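You operate a simulated robot arm through the tools that you are given. There is no shell and no other tool.

Carry out the task below with a simulated robot arm. There is one attempt and no reset: what you move stays moved.

## Task
Open the red skewer lever, lift the loose wheel into the white fork and close the lever.
Fine: the axle down in both dropouts. Where these are worked on the way, their far stop is far enough and under half their travel is too little: red skewer lever.

The check looks at the end state, three seconds after you hand in, the way a careful person would. Anything else that was tipped, shoved, dropped, spilled or broken makes it a failure.

## Robot
A 7-joint arm with a two-finger parallel gripper, fixed in place. Base frame: the origin is on the floor under the middle of its stand, x ahead of it, y to its left, z up. Units: mm, rad, N and s.
It reaches about 1479 mm from its shoulder. Its first joint turns from -2.897 to 2.897 rad. Payload 4.4 kg.
The TCP is the grasp point between the finger pads, 23 mm short of the fingertips. In the tool frame z runs along the fingers and y along their closing line. Largest opening 94 mm; finger width 38, thickness 10; the body of the gripper, 54 by 96 mm, starts 39 mm behind the TCP.
Orientation is told as [roll, pitch, yaw] about the base's x, y, z axes, in that order, counted from this pose: with the fingers straight down and closing along the base's y, the tool's x points along the base's -x, its y along +y and its z along -z.

## Interface
- The arm moves only by the tool play_rows. Its argument "rows" is a list of rows, each a list of 6 numbers: the shift along the base's x, y, z in mm, then the turn, a rotation vector about the base's x, y, z in rad. In form: [[x, y, z, wx, wy, wz], ...]. A call has 1 to 20 rows; each row shifts and turns the commanded pose from where the row before left it. "claw" is the finger opening in mm, from 0 to 94, set as the call begins (left out, the last holds). Each row takes 0.2 s and may step no farther than 50 mm and 0.15 rad from the row before; otherwise, or with a gripper value out of range, the whole call is refused. A pose out of reach is approached as far as the arm can. The call stops where the force on the tool passes 60 N (or 10 N more than at its start, if that is more) or the arm is blocked; 0.2 s more then pass. The fingers move at their own pace (about 72 mm/s each) and stop on an object; they squeeze with about 31 N. The grip force told is the motor's: it shows also when the fingers shut on nothing. Time passes only in rows, and 0.2 s behind the last, so rows that do not move let the fingers close. The reply holds the time, the measured pose of the TCP, the force on the tool along the base axes, the opening and the grip force, in the units named above and with some noise, with the torque about the TCP (base axes, N m) and any sound that the robot's microphone picked up.
- Cameras (640 x 400 px; columns grow to the right, rows downward): "scene" is fixed at [50.3, 499.7, 1677.7]; the picture's right is [-0.19, -0.98, 0.00], its down [-0.64, 0.13, -0.76] and it looks along [0.75, -0.15, -0.65] (base axes); focal length 214 px, centre (320, 200). "wrist" rides on the gripper at [86, 16, -75] in the tool frame; the picture's right is [-0.18, 0.98, 0.00], its down [-0.58, -0.11, -0.81] and it looks along [-0.79, -0.15, 0.59] (tool axes); focal length 243 px, centre (320, 200). There is no depth. A picture from a camera that has moved, and an enlarged one, comes with that camera's place and axes in the base frame and with its lens.
- capture(camera): a new picture of that camera. It takes no simulated time.
- zoom(camera, box): a new picture of the part [left, top, right, bottom] of that camera's present view, enlarged. It takes no simulated time.
- close_job(): hands the job in; it is judged then, once.

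Nothing tells you positions but the pictures and the camera data. Unless the task says otherwise, let go and move clear before handing in.

The tools are called after "Request:" as a command line: name --pt "numbers of a row" for each row, then --argument value for the rest, lists and objects as JSON in quotes. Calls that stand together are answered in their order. play_rows: Moves the arm, as the interface text tells. Its arguments: {"type":"object","properties":{"rows":{"type":"array","items":{"type":"array","items":{"type":"number"}}},"claw":{"type":"number"}},"required":["rows"]} The other tools are called the same way: capture (camera) takes a picture; zoom (camera, box) takes an enlarged picture of a part of a camera's view; close_job () hands the job in.

At the start:

```text
clock: 0.0
ee_pos: [483.8, 500.9, 1535.8]
tcp_rot: [-0.001, 0.001, 0.002]
contact_force: [-0.8, 0.2, -0.4]
moment: [-0.01, -0.04, 0.01]
opening: 94.2
gripper_force: 0.0
```

scene: 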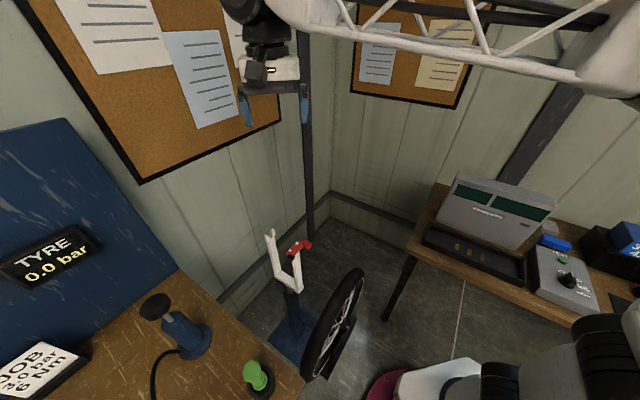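
wrist: 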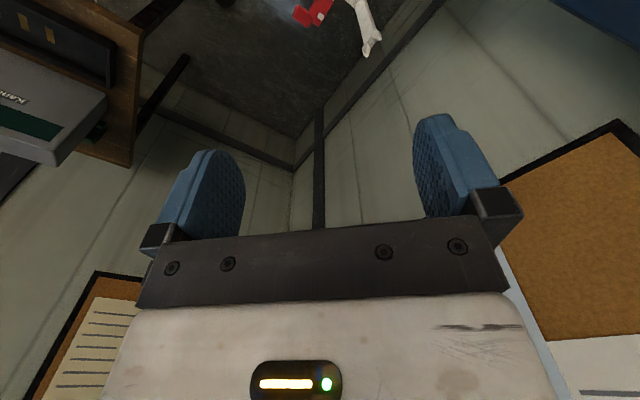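

I see the white fork on a stand with a red lever, and the loose wheel standing to its right in a stand. I'll zoom in to work out the geometry before moving.

Request:
zoom --camera "scene" --box '[220, 210, 400, 390]'

Request:
zoom --camera "scene" --box '[250, 220, 330, 300]'

Request:
zoom --camera "scene" --box '[280, 260, 380, 390]'

```text
2.22 times, centred on (310, 300) of scene
camera zoom: at [50.3, 499.7, 1677.7], right [-0.19, -0.98, 0.0], down [-0.64, 0.13, -0.76], along [0.75, -0.15, -0.65], focal length 477 px, centre (342, -22)
```

zoom: 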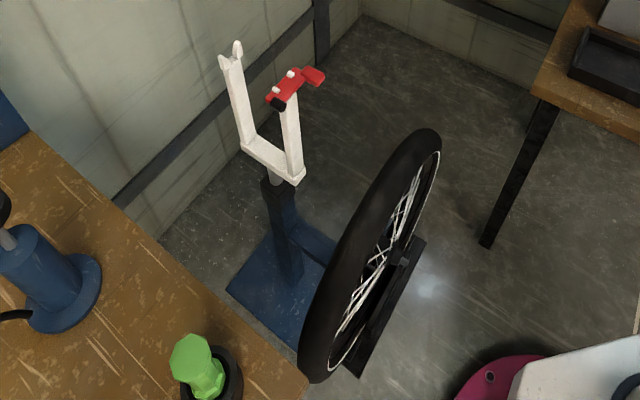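

```text
5.00 times, centred on (290, 260) of scene
camera zoom: at [50.3, 499.7, 1677.7], right [-0.19, -0.98, 0.0], down [-0.64, 0.13, -0.76], along [0.75, -0.15, -0.65], focal length 1072 px, centre (470, -100)
```

zoom: 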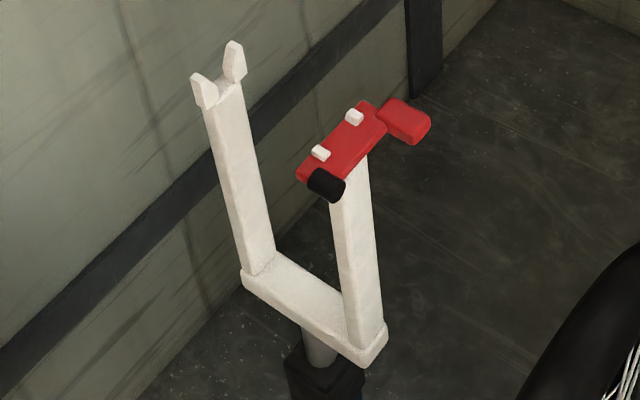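

```text
3.08 times, centred on (330, 325) of scene
camera zoom: at [50.3, 499.7, 1677.7], right [-0.19, -0.98, 0.0], down [-0.64, 0.13, -0.76], along [0.75, -0.15, -0.65], focal length 660 px, centre (289, -185)
```

zoom: 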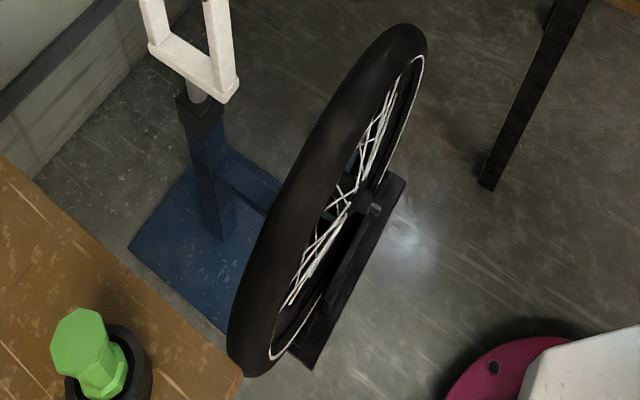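

The fork's dropouts point up at roughly (635, 575, 1050), with the red lever on the right leg. I'll back up and move the arm to get better wrist views of the fork and lever from other angles.

Request:
play_rows --pt "-30 0 0 0 0.1 0" --pt "-30 0 0 0 0.1 0" --pt "-30 0 0 0 0.1 0" --pt "-30 0 0 0 0.1 0" --pt "0 0 0 0 0 0"

Request:
capture --camera "wrist"

```text
clock: 1.2
ee_pos: [366.0, 501.2, 1535.9]
tcp_rot: [0.001, 0.401, 0.001]
contact_force: [0.7, -0.3, -0.9]
moment: [-0.01, 0.02, -0.01]
opening: 94.0
gripper_force: 0.1
```

```text
taken
camera wrist: at [314.8, 516.8, 1639.0], right [0.17, 0.98, -0.07], down [0.85, -0.11, 0.52], along [0.5, -0.15, -0.85], focal length 243 px, centre (320, 200)
```

wrist: 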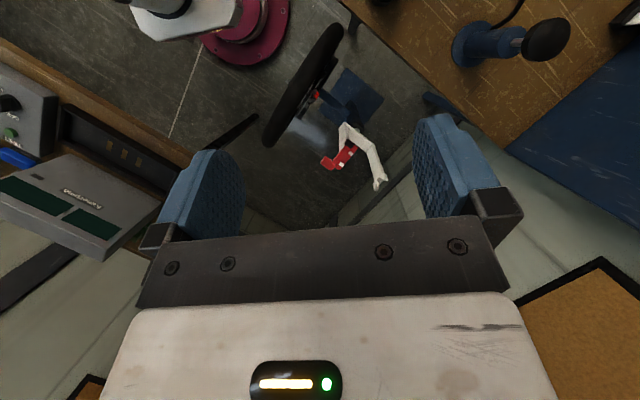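

This shows the fork and wheel from above. There is a second small red thing near the wheel hub, so I'll zoom in on both.

Request:
zoom --camera "wrist" --box '[250, 10, 410, 210]'

Request:
zoom --camera "wrist" --box '[310, 110, 400, 200]'

Request:
zoom --camera "wrist" --box '[250, 20, 350, 150]'

```text
2.00 times, centred on (330, 110) of wrist
camera zoom: at [314.8, 516.8, 1639.0], right [0.17, 0.98, -0.07], down [0.85, -0.11, 0.52], along [0.5, -0.15, -0.85], focal length 485 px, centre (300, 380)
```

zoom: 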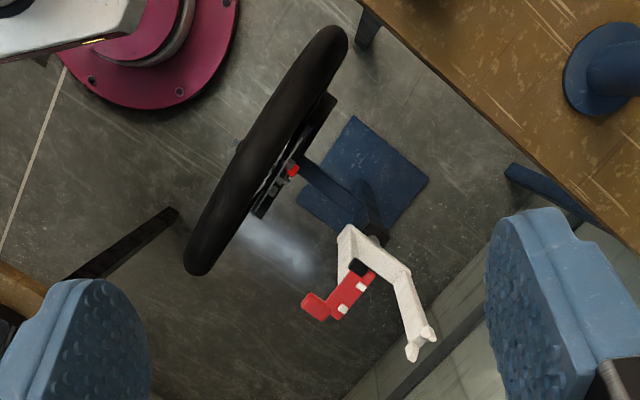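

```text
4.44 times, centred on (355, 155) of wrist
camera zoom: at [314.8, 516.8, 1639.0], right [0.17, 0.98, -0.07], down [0.85, -0.11, 0.52], along [0.5, -0.15, -0.85], focal length 1078 px, centre (164, 400)
```

zoom: 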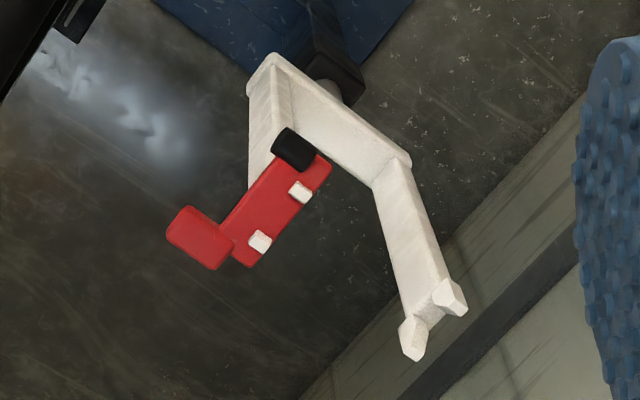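

```text
3.08 times, centred on (300, 85) of wrist
camera zoom: at [314.8, 516.8, 1639.0], right [0.17, 0.98, -0.07], down [0.85, -0.11, 0.52], along [0.5, -0.15, -0.85], focal length 746 px, centre (382, 554)
```

zoom: 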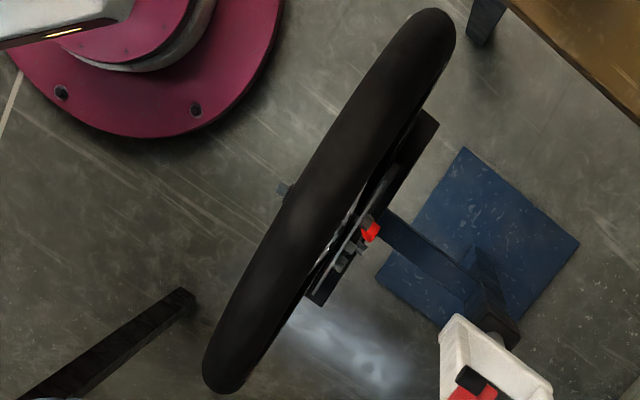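

The fork is parallel to the wheel: axle direction about (0.7, 0.7), dropout tips near z≈1025, wheel hub near (400, 350, ~570). I'll swing the wrist camera to look along the wheel plane and measure its height and its stand.

Request:
play_rows --pt "-10 0 -30 0 -0.1 0" --pt "-10 0 -40 0 -0.1 0" --pt "-10 0 -40 0 -0.1 0" --pt "-10 0 -40 0 -0.1 0" --pt "-10 0 -40 0 0 -0.131" --pt "-10 0 -40 0 0 -0.131" --pt "-10 0 -40 0 0 -0.131" --pt "-10 0 -30 0 0 -0.131" --pt "-10 0 -30 0 0 -0.131" --pt "-10 0 -30 0 0 -0.13" --pt "0 0 0 0 0 0"

Request:
capture --camera "wrist"

Request:
capture --camera "scene"

```text
clock: 3.6
ee_pos: [265.3, 503.7, 1177.2]
tcp_rot: [0.001, 0.0, -0.788]
contact_force: [0.2, 0.5, 1.1]
moment: [-0.04, 0.01, 0.0]
opening: 93.8
gripper_force: 0.1
```

```text
taken
camera wrist: at [215.0, 576.1, 1250.4], right [0.83, 0.56, 0.0], down [0.33, -0.49, 0.81], along [0.45, -0.67, -0.59], focal length 243 px, centre (320, 200)
```

wrist: 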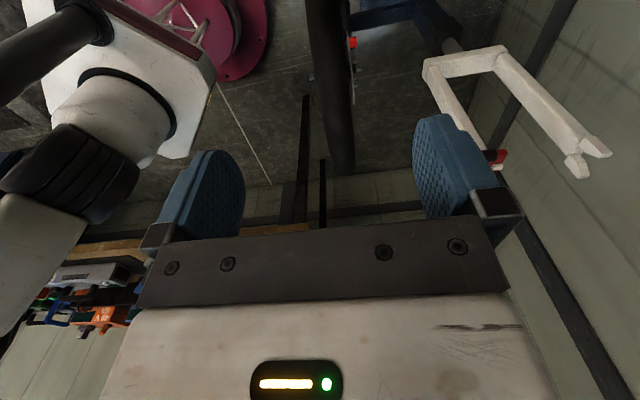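

```text
taken
```

scene: 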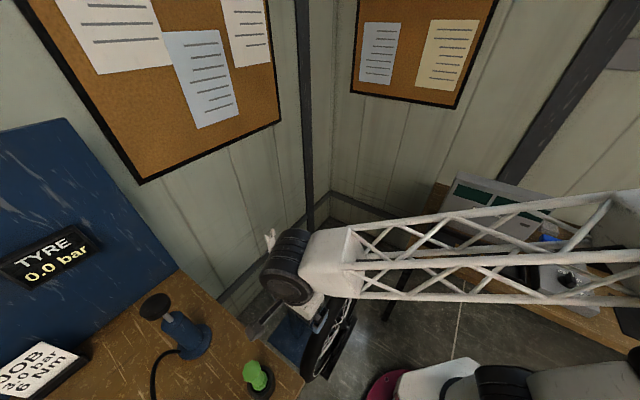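

The wheel is cut off at the top of the view, so I'll tilt the camera further down.

Request:
play_rows --pt "0 0 10 0.085 0.085 0" --pt "0 0 10 0.085 0.085 0" --pt "0 0 10 0.085 0.085 0" --pt "0 0 10 0.085 0.085 0" --pt "0 0 0 0 0 0"

Request:
capture --camera "wrist"

Request:
zoom --camera "wrist" --box '[260, 0, 420, 180]'

```text
clock: 4.8
ee_pos: [264.6, 501.3, 1215.5]
tcp_rot: [0.0, 0.482, -0.785]
contact_force: [-0.4, -0.2, 0.2]
moment: [0.03, -0.03, 0.01]
opening: 93.9
gripper_force: 0.0
```

```text
taken
camera wrist: at [246.2, 543.2, 1321.2], right [0.81, 0.58, -0.09], down [0.55, -0.71, 0.45], along [0.2, -0.41, -0.89], focal length 243 px, centre (320, 200)
```

wrist: 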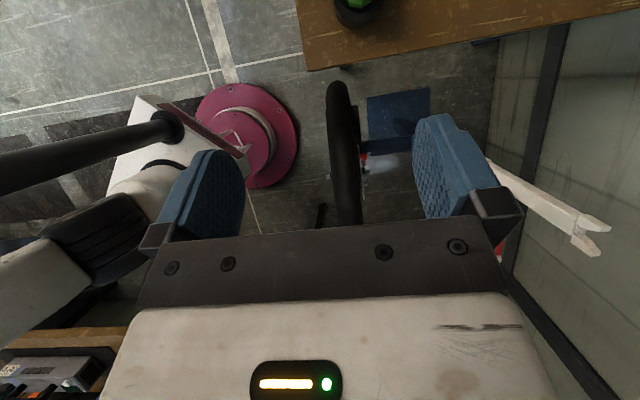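

```text
2.22 times, centred on (340, 90) of wrist
camera zoom: at [246.2, 543.2, 1321.2], right [0.81, 0.58, -0.09], down [0.55, -0.71, 0.45], along [0.2, -0.41, -0.89], focal length 539 px, centre (276, 444)
```

zoom: 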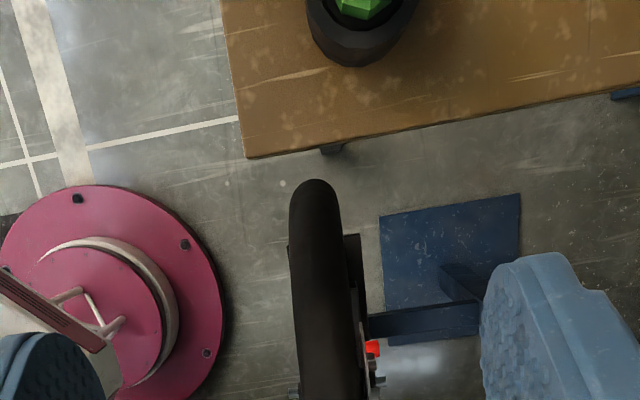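

From above I can see the wheel beside the bench corner, with a blue arm from the fork's post reaching toward it. I'll go around to look along +y at lower height and see how the wheel is supported.

Request:
play_rows --pt "0 0 0 -0.085 -0.085 0" --pt "0 0 0 -0.085 -0.085 0" --pt "0 0 0 -0.085 -0.085 0" --pt "0 0 0 -0.085 -0.085 0" --pt "14 -25 -5 0 0 0.147" --pt "14 -25 -5 0 0 0.147" --pt "14 -25 -5 0 0 0.147" --pt "14 -25 -5 0 0 0.147" --pt "14 -25 -5 0 0 0.147" --pt "14 -25 -5 0 0 0.147" --pt "14 -25 -10 0 0 0.147" --pt "14 -25 -15 0 0 0.147" --pt "14 -25 -20 0 0 0.147" --pt "14 -25 -20 0 0 0.147" --pt "14 -25 -20 0 0 0.147" --pt "14 -25 -20 0 0 0.147" --pt "14 -25 -20 0 0 0.147" --pt "14 -25 -20 0 0 0.147" --pt "14 -25 -20 0 0 0.147" --pt "14 -25 -20 0 0 0.147"

Request:
capture --camera "wrist"

Request:
capture --camera "scene"

```text
clock: 9.0
ee_pos: [489.3, 99.0, 1001.1]
tcp_rot: [0.0, 0.0, 1.566]
contact_force: [0.4, 0.7, 0.4]
moment: [0.01, 0.02, -0.01]
opening: 93.8
gripper_force: 0.1
```

```text
taken
camera wrist: at [473.0, 12.4, 1076.4], right [-0.98, 0.19, 0.0], down [0.11, 0.58, 0.81], along [0.15, 0.79, -0.59], focal length 243 px, centre (320, 200)
```

wrist: 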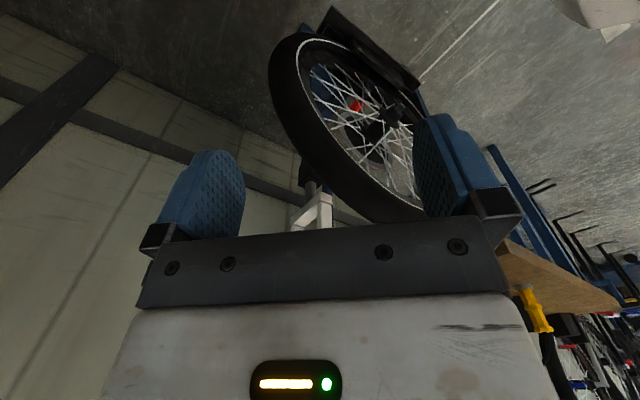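

```text
taken
```

scene: 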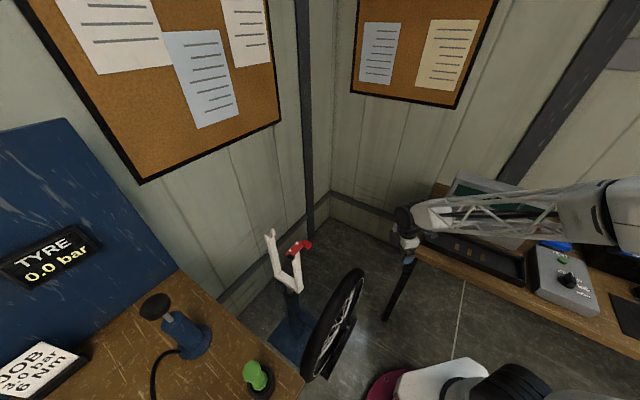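

Request:
zoom --camera "wrist" --box '[250, 0, 450, 230]'

Request:
zoom --camera "scene" --box '[260, 250, 380, 400]'

Request:
zoom --camera "wrist" --box '[320, 70, 420, 160]'

```text
1.74 times, centred on (350, 115) of wrist
camera zoom: at [473.0, 12.4, 1076.4], right [-0.98, 0.19, 0.0], down [0.11, 0.58, 0.81], along [0.15, 0.79, -0.59], focal length 422 px, centre (268, 348)
```

zoom: 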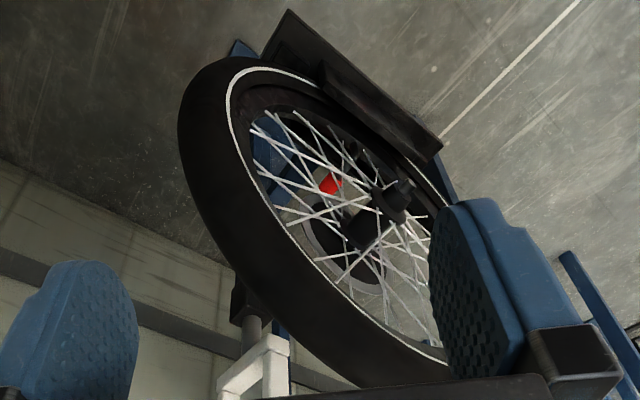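

```text
2.67 times, centred on (320, 325) of scene
camera zoom: at [50.3, 499.7, 1677.7], right [-0.19, -0.98, 0.0], down [-0.64, 0.13, -0.76], along [0.75, -0.15, -0.65], focal length 572 px, centre (320, -133)
```

zoom: 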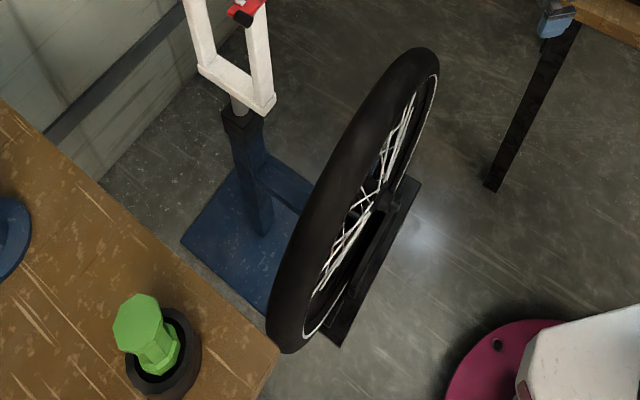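

```text
4.44 times, centred on (370, 115) of wrist
camera zoom: at [473.0, 12.4, 1076.4], right [-0.98, 0.19, 0.0], down [0.11, 0.58, 0.81], along [0.15, 0.79, -0.59], focal length 1078 px, centre (98, 578)
```

zoom: 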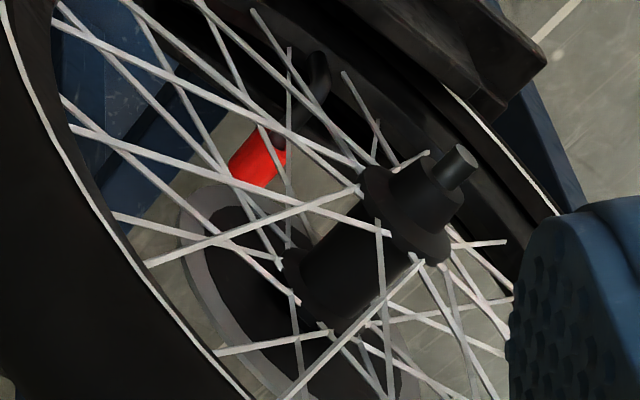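

The wheel stands in a black trough with its -n axle end visible. I'll zoom the scene camera on the hub to triangulate it.

Request:
zoom --camera "scene" --box '[315, 300, 365, 350]'

Request:
zoom --camera "scene" --box '[300, 260, 370, 390]'

```text
8.00 times, centred on (340, 325) of scene
camera zoom: at [50.3, 499.7, 1677.7], right [-0.19, -0.98, 0.0], down [-0.64, 0.13, -0.76], along [0.75, -0.15, -0.65], focal length 1716 px, centre (160, -800)
```

zoom: 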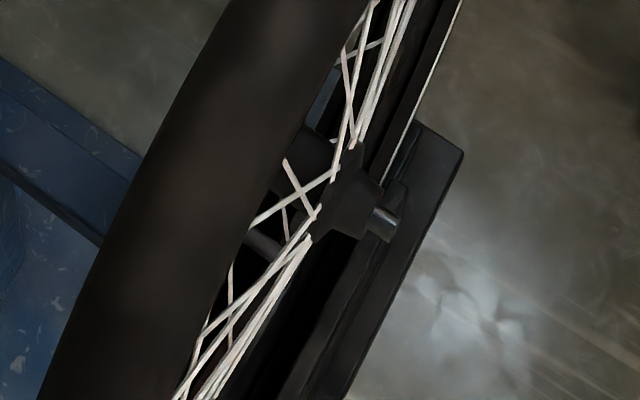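

```text
3.08 times, centred on (335, 325) of scene
camera zoom: at [50.3, 499.7, 1677.7], right [-0.19, -0.98, 0.0], down [-0.64, 0.13, -0.76], along [0.75, -0.15, -0.65], focal length 660 px, centre (274, -185)
```

zoom: 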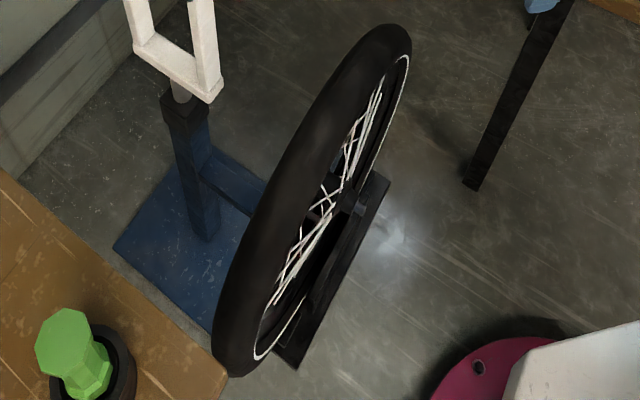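

The wheel hub is around (422, 361, 655) with radius about 265, sitting in a trough carried by the blue arm. Next I'll turn back to yaw −45° and then roll the tool so the fingers point horizontally along +n, toward the lever handle.

Request:
play_rows --pt "-4 12 12 0 0 -0.147" --pt "-4 12 12 0 0 -0.147" --pt "-4 12 12 0 0 -0.147" --pt "-4 12 12 0 0 -0.147" --pt "-4 12 12 0 0 -0.147" --pt "-4 12 12 0 0 -0.147" --pt "-4 12 12 0 0 -0.147" --pt "-4 12 12 0 0 -0.147" --pt "-4 12 12 0 0 -0.147" --pt "-4 12 12 0 0 -0.147" --pt "-4 12 12 0 0 -0.147" --pt "-4 12 12 0 0 -0.147" --pt "-4 12 12 0 0 -0.147" --pt "-4 12 12 0 0 -0.147" --pt "-4 12 12 0 0 -0.147" --pt "-4 12 12 0 0 -0.147" --pt "0 0 0 0 0 0"

Request:
capture --camera "wrist"

```text
clock: 12.6
ee_pos: [424.9, 291.5, 1193.5]
tcp_rot: [0.001, 0.0, -0.787]
contact_force: [0.5, -0.8, 0.4]
moment: [0.03, 0.03, -0.01]
opening: 94.2
gripper_force: 0.1
```

```text
taken
camera wrist: at [375.5, 364.1, 1267.6], right [0.83, 0.56, 0.0], down [0.33, -0.49, 0.81], along [0.45, -0.67, -0.59], focal length 243 px, centre (320, 200)
```

wrist: 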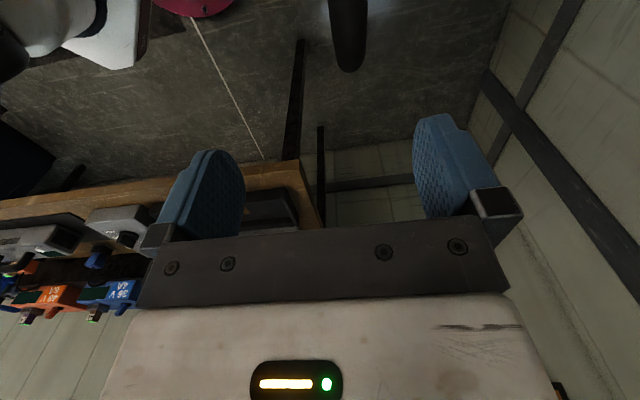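

Now I'll roll the tool +90° about u so the fingers point along +n toward the fork.

Request:
play_rows --pt "0 0 -5 0.101 -0.101 0" --pt "0 0 -5 0.101 -0.101 0" --pt "0 0 -5 0.101 -0.101 0" --pt "0 0 -5 0.101 -0.101 0" --pt "0 0 -5 0.101 -0.101 0" --pt "0 0 -5 0.101 -0.101 0" --pt "0 0 -5 0.101 -0.101 0" --pt "0 0 -5 0.101 -0.101 0" --pt "0 0 -5 0.101 -0.101 0" --pt "0 0 -5 0.101 -0.101 0" --pt "0 0 -5 0.101 -0.101 0" --pt "0 0 0 0 0 0"

Request:
capture --camera "wrist"

Request:
capture --camera "scene"

```text
clock: 15.2
ee_pos: [424.1, 294.0, 1138.0]
tcp_rot: [1.573, 0.001, -0.785]
contact_force: [0.1, -0.1, 0.0]
moment: [0.01, 0.0, 0.03]
opening: 94.1
gripper_force: 0.0
```

```text
taken
camera wrist: at [310.6, 302.0, 1153.7], right [0.13, -0.13, 0.98], down [-0.16, -0.98, -0.11], along [0.98, -0.14, -0.15], focal length 243 px, centre (320, 200)
```

wrist: 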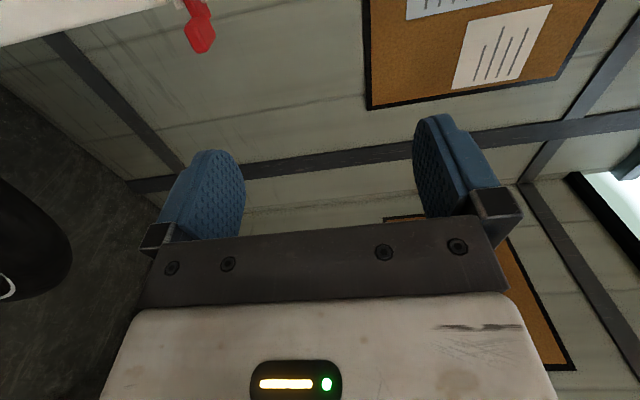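

```text
taken
```

scene: 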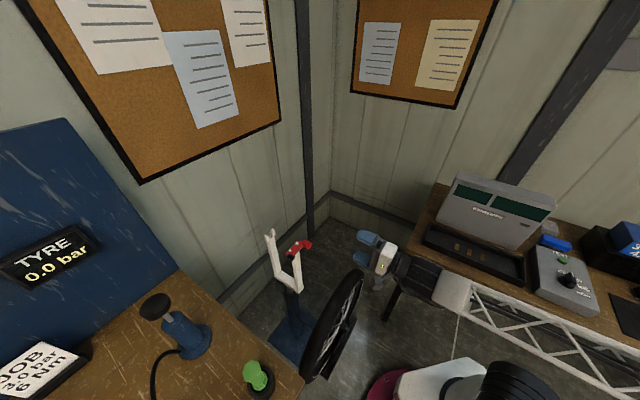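

The orientation works, and the handle ray confirms it at about (567, 449, 1015). I'll shift in +y to get a side view of the lever and fork.

Request:
play_rows --pt "-5 30 -15 0 0 0" --pt "-5 30 -15 0 0 0" --pt "-5 30 -15 0 0 0" --pt "-5 30 -10 0 0 0" --pt "0 0 0 0 0 0"

Request:
capture --camera "wrist"

Request:
zoom --camera "wrist" --box '[120, 0, 360, 160]'

```text
clock: 16.4
ee_pos: [432.5, 368.6, 1095.8]
tcp_rot: [1.57, -0.001, -0.77]
contact_force: [0.1, -0.5, 0.1]
moment: [0.02, -0.02, 0.0]
opening: 94.3
gripper_force: 0.1
out of reach, approached as far as the arm can: row 2, 3, 4
```

```text
taken
camera wrist: at [319.0, 375.7, 1111.6], right [0.13, -0.13, 0.98], down [-0.14, -0.98, -0.11], along [0.98, -0.13, -0.15], focal length 243 px, centre (320, 200)
```

wrist: 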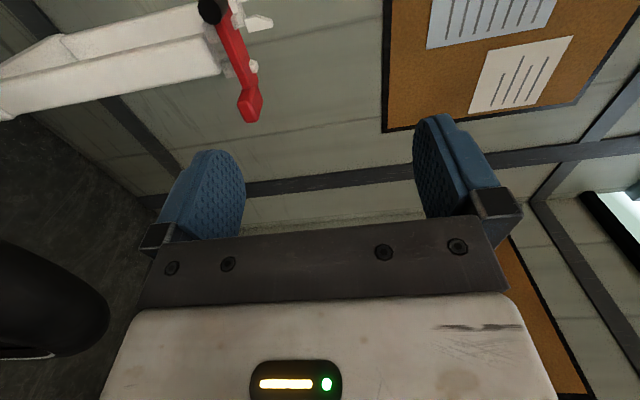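

```text
2.50 times, centred on (240, 80) of wrist
camera zoom: at [319.0, 375.7, 1111.6], right [0.13, -0.13, 0.98], down [-0.14, -0.98, -0.11], along [0.98, -0.13, -0.15], focal length 606 px, centre (520, 500)
```

zoom: 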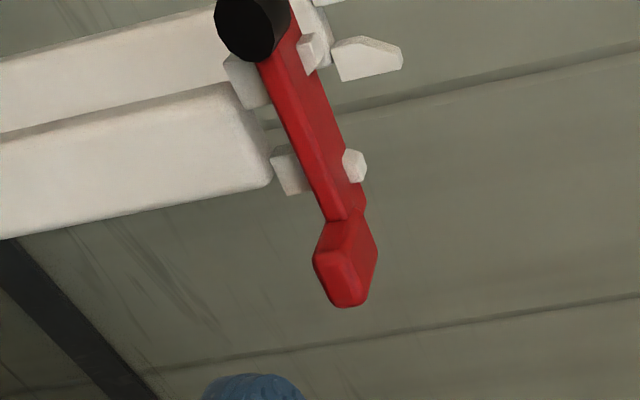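

I have a clear side view: the lever bar lies horizontally across the right dropout, pivot near (518, 511, 1017), handle block near (567, 450, 1016) sticking out toward the robot. I'll narrow the fingers and come in line with the handle, standing off along −n.

Request:
play_rows --claw 50 --pt "25 5 0 0 0 0" --pt "25 10 -10 0 0 0" --pt "25 10 -15 0 0 0" --pt "17 14 -15 0 0 0" --pt "0 0 0 0 0 0"

Request:
capture --camera "wrist"

Request:
capture --camera "scene"

```text
clock: 17.6
ee_pos: [524.9, 409.5, 1056.5]
tcp_rot: [1.571, 0.0, -0.783]
contact_force: [-0.6, 0.3, -0.2]
moment: [0.0, -0.01, 0.02]
opening: 50.0
gripper_force: 0.1
```

```text
taken
camera wrist: at [411.6, 417.2, 1071.9], right [0.13, -0.13, 0.98], down [-0.16, -0.98, -0.11], along [0.98, -0.14, -0.15], focal length 243 px, centre (320, 200)
```

wrist: 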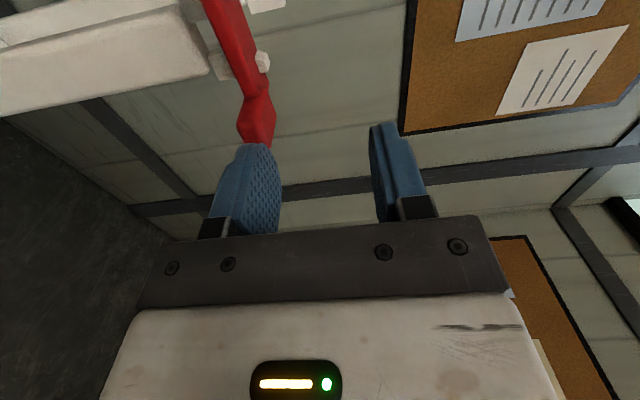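

```text
taken
```

scene: 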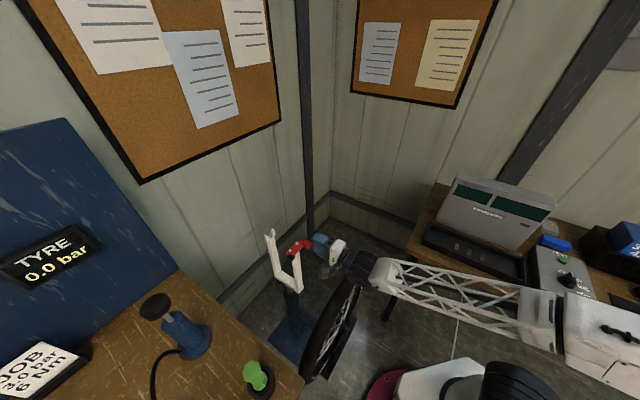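

Request:
zoom --camera "scene" --box '[260, 215, 420, 315]'

Request:
zoom --camera "wrist" --box '[180, 0, 420, 240]'

```text
4.00 times, centred on (340, 265) of scene
camera zoom: at [50.3, 499.7, 1677.7], right [-0.19, -0.98, 0.0], down [-0.64, 0.13, -0.76], along [0.75, -0.15, -0.65], focal length 858 px, centre (240, -60)
```

zoom: 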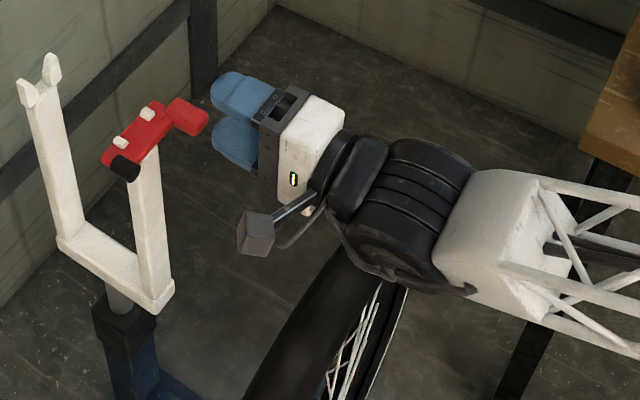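

```text
1.67 times, centred on (300, 120) of wrist
camera zoom: at [411.6, 417.2, 1071.9], right [0.13, -0.13, 0.98], down [-0.16, -0.98, -0.11], along [0.98, -0.14, -0.15], focal length 404 px, centre (353, 333)
```

zoom: 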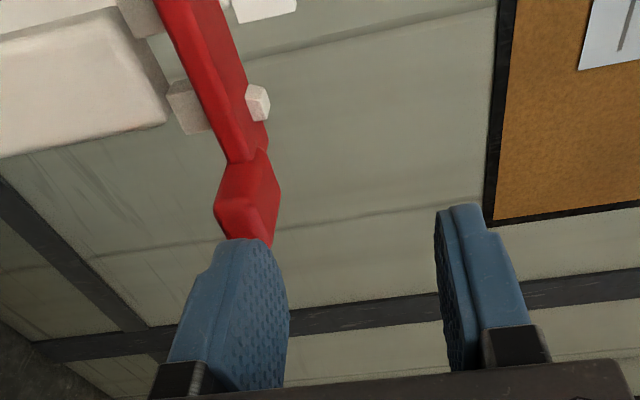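

Handle re-measured at (567, 449, 1014). Lowering to its height, still standing off, then checking clearance before sliding forward.

Request:
play_rows --pt "0 0 -14 0 0 0" --pt "0 0 -14 0 0 0" --pt "0 0 -13 0 0 0" --pt "0 0 0 0 0 0"

Request:
zoom --camera "wrist" --box '[180, 0, 420, 240]'

Request:
zoom --camera "scene" --box '[260, 215, 420, 315]'

```text
clock: 18.6
ee_pos: [528.0, 404.6, 1015.1]
tcp_rot: [1.57, 0.001, -0.777]
contact_force: [-0.4, 1.0, -0.8]
moment: [0.01, -0.01, 0.0]
opening: 50.2
gripper_force: 0.0
out of reach, approached as far as the arm can: row 3
```

```text
1.67 times, centred on (300, 120) of wrist
camera zoom: at [414.0, 412.0, 1031.2], right [0.13, -0.13, 0.98], down [-0.15, -0.98, -0.11], along [0.98, -0.13, -0.15], focal length 404 px, centre (353, 333)
```

zoom: 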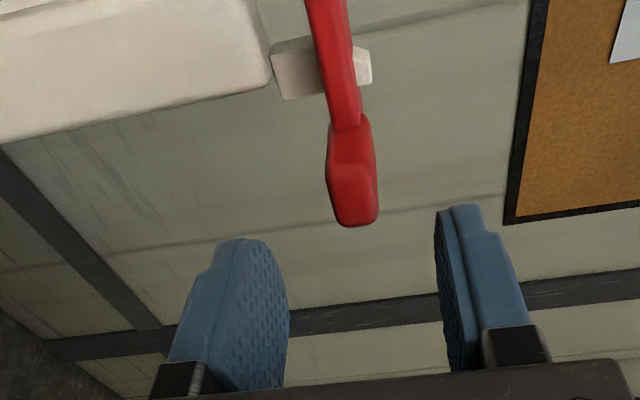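

```text
4.00 times, centred on (340, 265) of scene
camera zoom: at [50.3, 499.7, 1677.7], right [-0.19, -0.98, 0.0], down [-0.64, 0.13, -0.76], along [0.75, -0.15, -0.65], focal length 858 px, centre (240, -60)
```

zoom: 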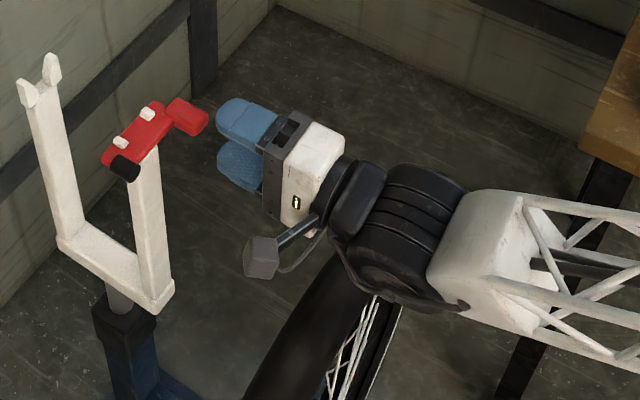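

The handle sits centred between the fingers. Sliding forward along +n to cage it.

Request:
play_rows --pt "9 10 0 0 0 0" --pt "9 10 0 0 0 0" --pt "8 10 0 0 0 0" --pt "0 0 0 0 0 0"

Request:
zoom --camera "wrist" --box '[180, 0, 420, 240]'

Request:
zoom --camera "scene" --box '[260, 215, 420, 315]'

```text
clock: 19.6
ee_pos: [557.8, 428.6, 1018.1]
tcp_rot: [1.569, -0.001, -0.774]
contact_force: [-0.4, -0.3, -0.1]
moment: [0.02, -0.01, 0.02]
opening: 49.9
gripper_force: 0.0
out of reach, approached as far as the arm can: row 2, 3
```

```text
1.67 times, centred on (300, 120) of wrist
camera zoom: at [444.3, 434.3, 1033.3], right [0.13, -0.13, 0.98], down [-0.15, -0.98, -0.11], along [0.98, -0.13, -0.15], focal length 404 px, centre (353, 333)
```

zoom: 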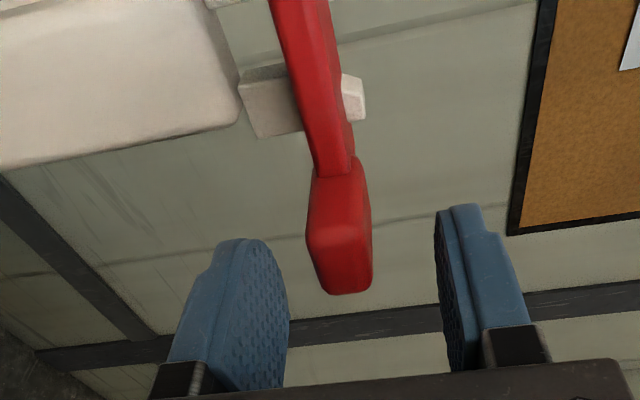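

```text
4.00 times, centred on (340, 265) of scene
camera zoom: at [50.3, 499.7, 1677.7], right [-0.19, -0.98, 0.0], down [-0.64, 0.13, -0.76], along [0.75, -0.15, -0.65], focal length 858 px, centre (240, -60)
```

zoom: 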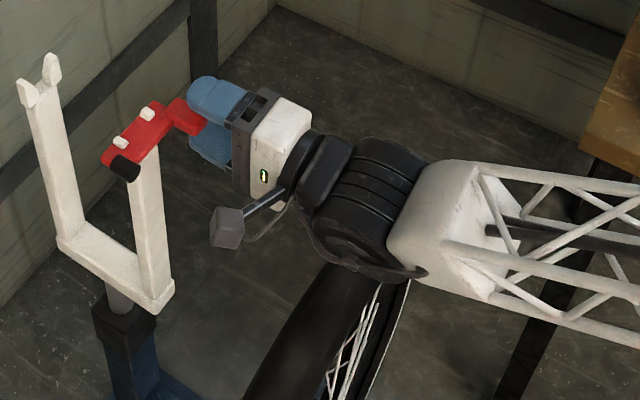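

Handle is caged. I'll snug the fingers to 34 mm and start swinging the lever up along its arc about the pivot, rotating the tool with it, with a force check early on.

Request:
play_rows --claw 34 --pt "-1.7 1.7 7 0 0 0" --pt "-0.93 0.93 8.34 -0.0707 -0.0707 0" --pt "-1.51 1.51 8.17 -0.0707 -0.0707 0" --pt "0 0 0 0 0 0"

Request:
zoom --camera "wrist" --box '[180, 0, 420, 240]'

Request:
zoom --camera "scene" --box '[260, 215, 420, 315]'

```text
clock: 20.6
ee_pos: [555.1, 431.0, 1041.4]
tcp_rot: [1.569, -0.2, -0.778]
contact_force: [0.6, 0.6, -0.9]
moment: [-0.04, 0.0, -0.01]
opening: 34.6
gripper_force: 0.6
```

```text
1.67 times, centred on (300, 120) of wrist
camera zoom: at [440.0, 438.8, 1039.6], right [-0.01, 0.01, 1.0], down [-0.14, -0.99, 0.01], along [0.99, -0.14, 0.01], focal length 404 px, centre (353, 333)
```

zoom: 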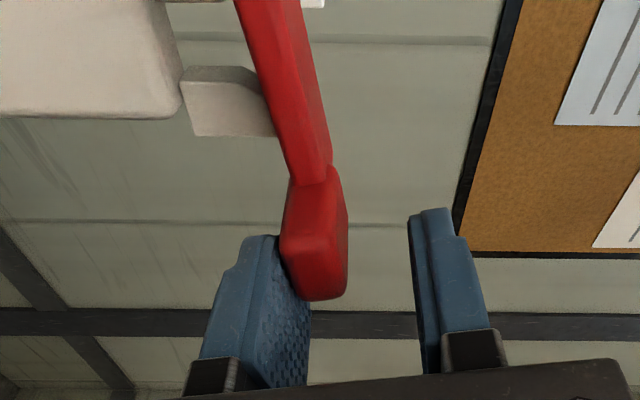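

```text
4.00 times, centred on (340, 265) of scene
camera zoom: at [50.3, 499.7, 1677.7], right [-0.19, -0.98, 0.0], down [-0.64, 0.13, -0.76], along [0.75, -0.15, -0.65], focal length 858 px, centre (240, -60)
```

zoom: 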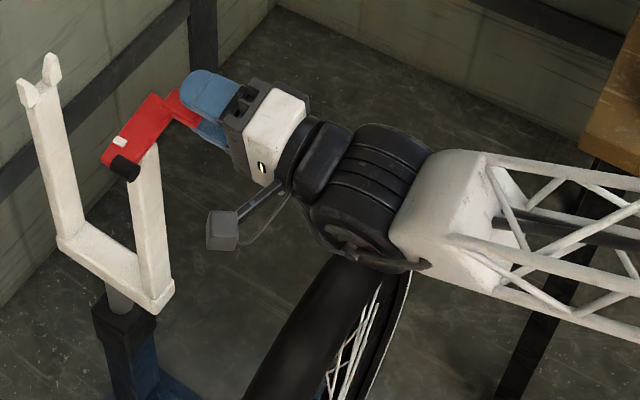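

The lever is rising with almost no force. Continuing along the arc.

Request:
play_rows --pt "-2.09 2.09 7.91 -0.0707 -0.0707 0" --pt "-2.63 2.63 7.58 -0.0707 -0.0707 0" --pt "-3.16 3.16 7.17 -0.0707 -0.0707 0" --pt "-3.65 3.65 6.69 -0.0707 -0.0707 0" --pt "-4.09 4.09 6.13 -0.0707 -0.0707 0" --pt "-4.51 4.51 5.54 -0.0707 -0.0707 0" --pt "-4.89 4.89 4.86 -0.0707 -0.0707 0" --pt "-5.2 5.2 4.16 -0.0707 -0.0707 0" --pt "0 0 0 0 0 0"

Request:
zoom --camera "wrist" --box '[180, 0, 420, 240]'

Request:
zoom --camera "scene" --box '[260, 215, 420, 315]'

```text
clock: 22.6
ee_pos: [539.9, 439.8, 1097.6]
tcp_rot: [1.568, -1.0, -0.771]
contact_force: [-0.3, -1.0, -0.1]
moment: [-0.05, -0.01, 0.01]
opening: 33.9
gripper_force: 0.1
out of reach, approached as far as the arm can: row 3, 4, 5, 6, 7, 8
```

```text
1.67 times, centred on (300, 120) of wrist
camera zoom: at [445.6, 428.2, 1033.5], right [-0.52, 0.51, 0.69], down [-0.27, -0.86, 0.43], along [0.81, 0.04, 0.59], focal length 404 px, centre (353, 333)
```

zoom: 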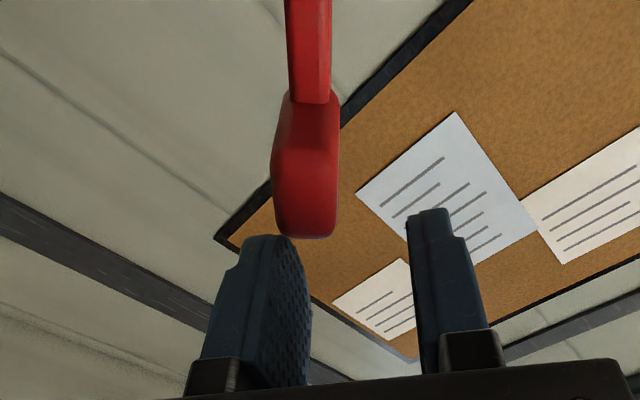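

```text
4.00 times, centred on (340, 265) of scene
camera zoom: at [50.3, 499.7, 1677.7], right [-0.19, -0.98, 0.0], down [-0.64, 0.13, -0.76], along [0.75, -0.15, -0.65], focal length 858 px, centre (240, -60)
```

zoom: 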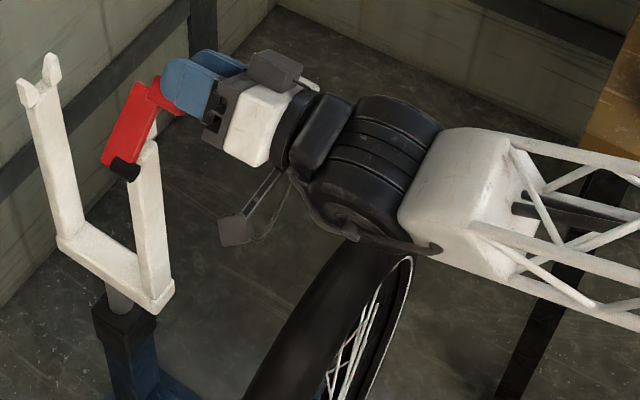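

The lever is about halfway up but the arm hit a joint limit with this tool orientation. I'll back out along −n and see whether the lever holds, then finish the swing from above with fingers pointing down.

Request:
play_rows --pt "-14 -14 0 0 0 0" --pt "-14 -14 0 0 0 0" --pt "-14 -14 5 0 0 0" --pt "-7 -7 10 0 0 0" --pt "0 0 0 0 0 0"

Request:
zoom --camera "scene" --box '[260, 215, 420, 315]'

Request:
zoom --camera "wrist" --box '[180, 0, 420, 240]'

```text
clock: 23.8
ee_pos: [490.1, 389.8, 1114.0]
tcp_rot: [1.571, -1.0, -0.787]
contact_force: [-0.2, 0.7, -0.4]
moment: [0.0, 0.03, -0.01]
opening: 33.9
gripper_force: 0.0
```

```text
4.00 times, centred on (340, 265) of scene
camera zoom: at [50.3, 499.7, 1677.7], right [-0.19, -0.98, 0.0], down [-0.64, 0.13, -0.76], along [0.75, -0.15, -0.65], focal length 858 px, centre (240, -60)
```

zoom: 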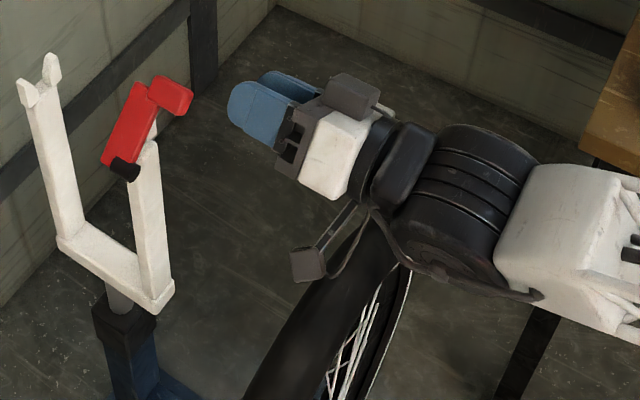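

```text
1.67 times, centred on (300, 120) of wrist
camera zoom: at [395.4, 379.8, 1049.7], right [-0.52, 0.51, 0.69], down [-0.28, -0.86, 0.43], along [0.81, 0.03, 0.59], focal length 404 px, centre (353, 333)
```

zoom: 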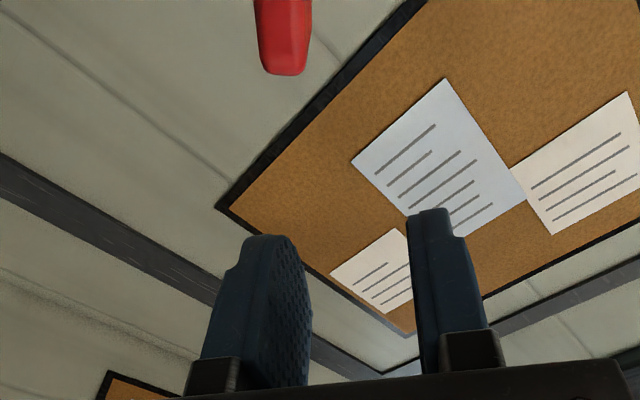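

The lever stays put at roughly 40° by friction, so it can be moved in stages. I'll rise, turn the fingers straight down, and push the handle over the top from the +u side.

Request:
play_rows --claw 0 --pt "-3 -3 15 0.101 0.101 0" --pt "-3 -3 15 0.101 0.101 0" --pt "0 0 15 0.101 0.101 0" --pt "0 0 15 0.101 0.101 0" --pt "0 0 15 0.101 0.101 0" --pt "0 0 15 0.101 0.101 0" --pt "0 0 15 0.101 0.101 0" --pt "0 0 0 -0.101 0.101 0" --pt "0 0 0 -0.101 0.101 0" --pt "0 0 0 -0.101 0.101 0" --pt "0 0 0 -0.101 0.101 0" --pt "0 0 0 -0.101 0.101 0" --pt "0 0 0 -0.101 0.101 0" --pt "0 0 0 -0.101 0.101 0" --pt "0 0 0 -0.101 0.101 0" --pt "0 0 0 -0.101 0.101 0" --pt "0 0 0 -0.101 0.101 0" --pt "0 0 0 -0.101 0.101 0" --pt "0 0 0 0 0 0"

Request:
capture --camera "scene"

```text
clock: 27.8
ee_pos: [483.0, 387.1, 1219.7]
tcp_rot: [0.059, 0.019, -0.782]
contact_force: [-1.2, -0.6, 0.6]
moment: [0.04, 0.04, 0.0]
opening: 0.1
gripper_force: 31.1
out of reach, approached as far as the arm can: row 12
```

```text
taken
```

scene: 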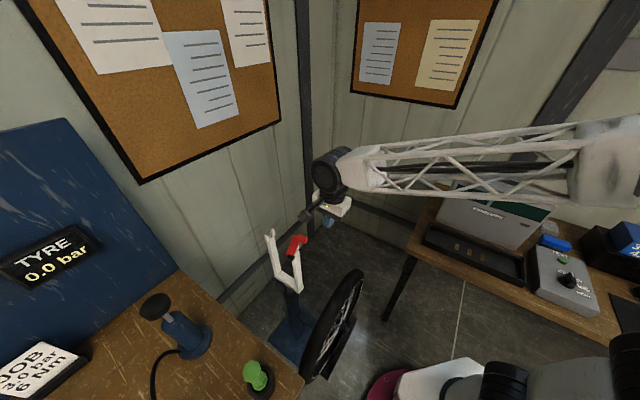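

Fingers are down now. I'll level the small residual tilt, move to the +u side of the raised handle, and descend.

Request:
play_rows --pt "25 10 0 -0.055 0.0286 0" --pt "25 10 0 0 0 0" --pt "25 10 -10 0 0 0" --pt "23 8 -20 0 0 0" --pt "0 0 -30 0 0 0" --pt "0 0 0 0 0 0"

Request:
zoom --camera "scene" --box '[240, 180, 400, 280]'

Request:
capture --camera "wrist"

```text
clock: 29.2
ee_pos: [580.4, 426.7, 1160.5]
tcp_rot: [0.002, 0.002, -0.782]
contact_force: [-0.2, 0.6, 0.8]
moment: [0.01, -0.01, 0.0]
opening: 0.0
gripper_force: 31.3
```

```text
4.00 times, centred on (320, 230) of scene
camera zoom: at [50.3, 499.7, 1677.7], right [-0.19, -0.98, 0.0], down [-0.64, 0.13, -0.76], along [0.75, -0.15, -0.65], focal length 858 px, centre (320, 80)
```

zoom: 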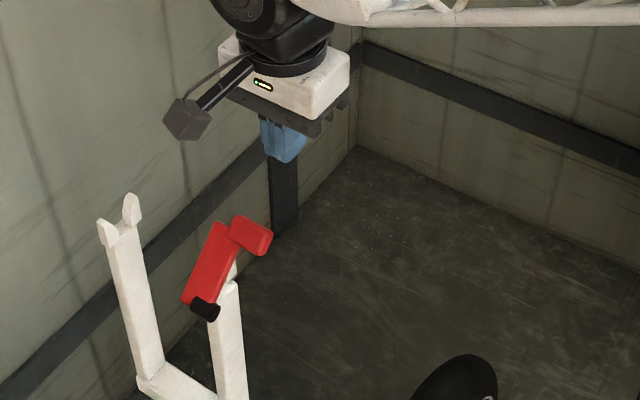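

```text
taken
camera wrist: at [530.8, 497.9, 1234.8], right [0.82, 0.57, 0.0], down [0.33, -0.49, 0.8], along [0.46, -0.66, -0.59], focal length 243 px, centre (320, 200)
```

wrist: 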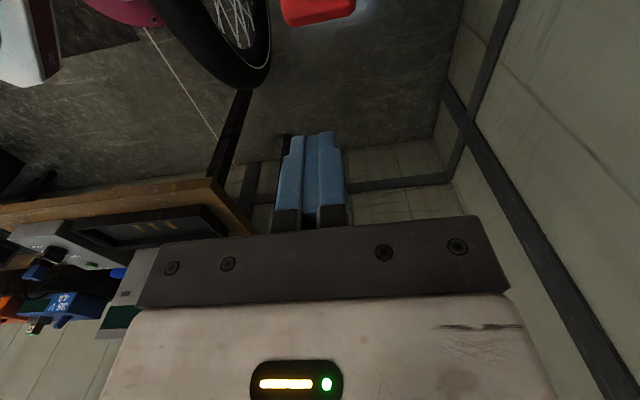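

The handle ray agrees with (556, 460, 1065). Descending on the +u side with fingertips to z≈1050.

Request:
play_rows --pt "2 -2 -30 0 0 0" --pt "2 -2 -30 0 0 0" --pt "0 0 -27 0 0 0" --pt "0 0 0 0 0 0"

Request:
zoom --camera "scene" --box '[240, 180, 400, 280]'

Request:
capture --camera "wrist"

```text
clock: 30.2
ee_pos: [584.6, 421.3, 1072.3]
tcp_rot: [0.001, 0.004, -0.784]
contact_force: [-0.7, -0.3, -0.7]
moment: [0.02, -0.03, 0.02]
opening: 0.0
gripper_force: 30.7
```

```text
4.00 times, centred on (320, 230) of scene
camera zoom: at [50.3, 499.7, 1677.7], right [-0.19, -0.98, 0.0], down [-0.64, 0.13, -0.76], along [0.75, -0.15, -0.65], focal length 858 px, centre (320, 80)
```

zoom: 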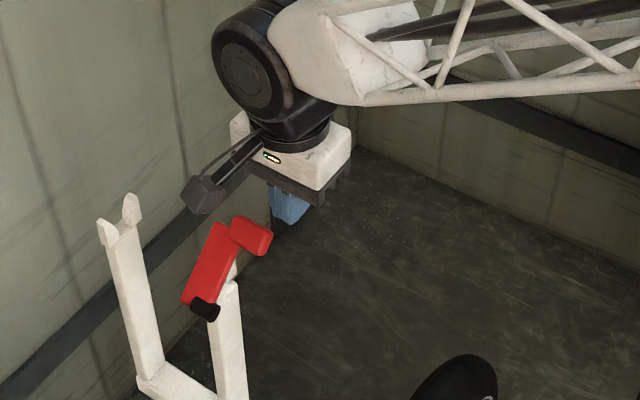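

```text
taken
camera wrist: at [535.4, 493.7, 1147.6], right [0.82, 0.57, 0.0], down [0.34, -0.49, 0.8], along [0.46, -0.66, -0.59], focal length 243 px, centre (320, 200)
```

wrist: 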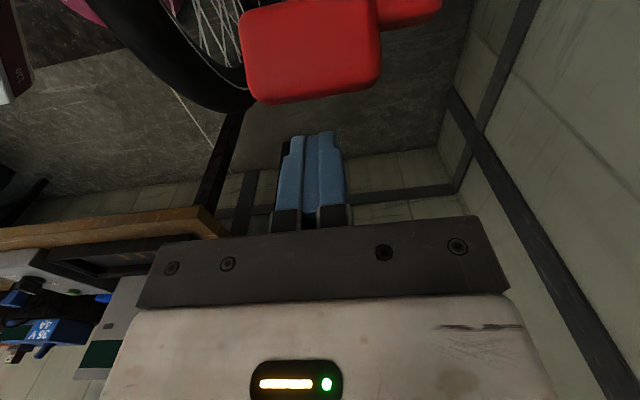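

The closed fingers are lined up with the handle. Sweeping toward −u, rising a little so the camera mount clears.

Request:
play_rows --pt "-7.07 7.07 0 0 0 0" --pt "-7.07 7.07 2 0 0 0" --pt "-7.07 7.07 3 0 0 0" --pt "-7.07 7.07 4 0 0 0" --pt "-7.07 7.07 4 0 0 0" --pt "-7.07 7.07 4 0 0 0" --pt "0 0 0 0 0 0"

Request:
zoom --camera "scene" --box '[240, 180, 400, 280]'

Request:
capture --camera "wrist"

```text
clock: 31.1
ee_pos: [563.4, 444.8, 1085.6]
tcp_rot: [0.006, 0.0, -0.785]
contact_force: [5.9, -9.1, 9.6]
moment: [0.12, 0.12, 0.09]
opening: 0.0
gripper_force: 31.5
stopped in row 4: the force on the tool passed its limit at 71 N (the readings are from after the stop); the commanded pose is now the measured one
```

```text
4.00 times, centred on (320, 230) of scene
camera zoom: at [50.3, 499.7, 1677.7], right [-0.19, -0.98, 0.0], down [-0.64, 0.13, -0.76], along [0.75, -0.15, -0.65], focal length 858 px, centre (320, 80)
```

zoom: 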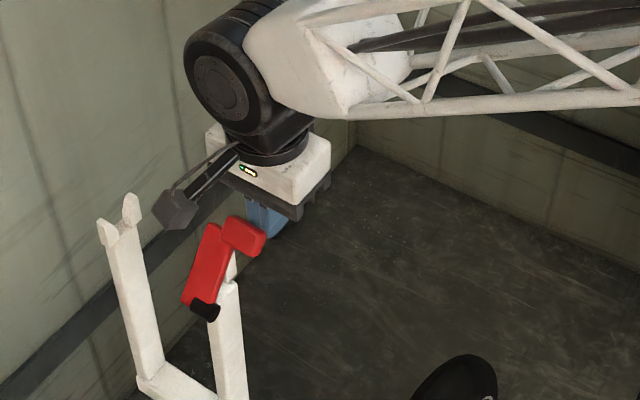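

```text
taken
camera wrist: at [513.3, 516.4, 1159.2], right [0.83, 0.56, 0.01], down [0.33, -0.49, 0.81], along [0.46, -0.66, -0.59], focal length 243 px, centre (320, 200)
```

wrist: 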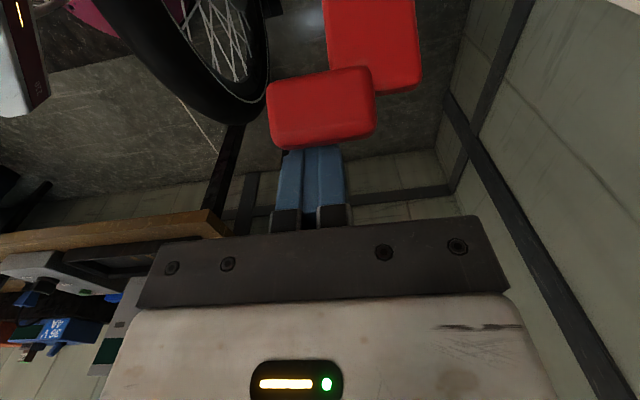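

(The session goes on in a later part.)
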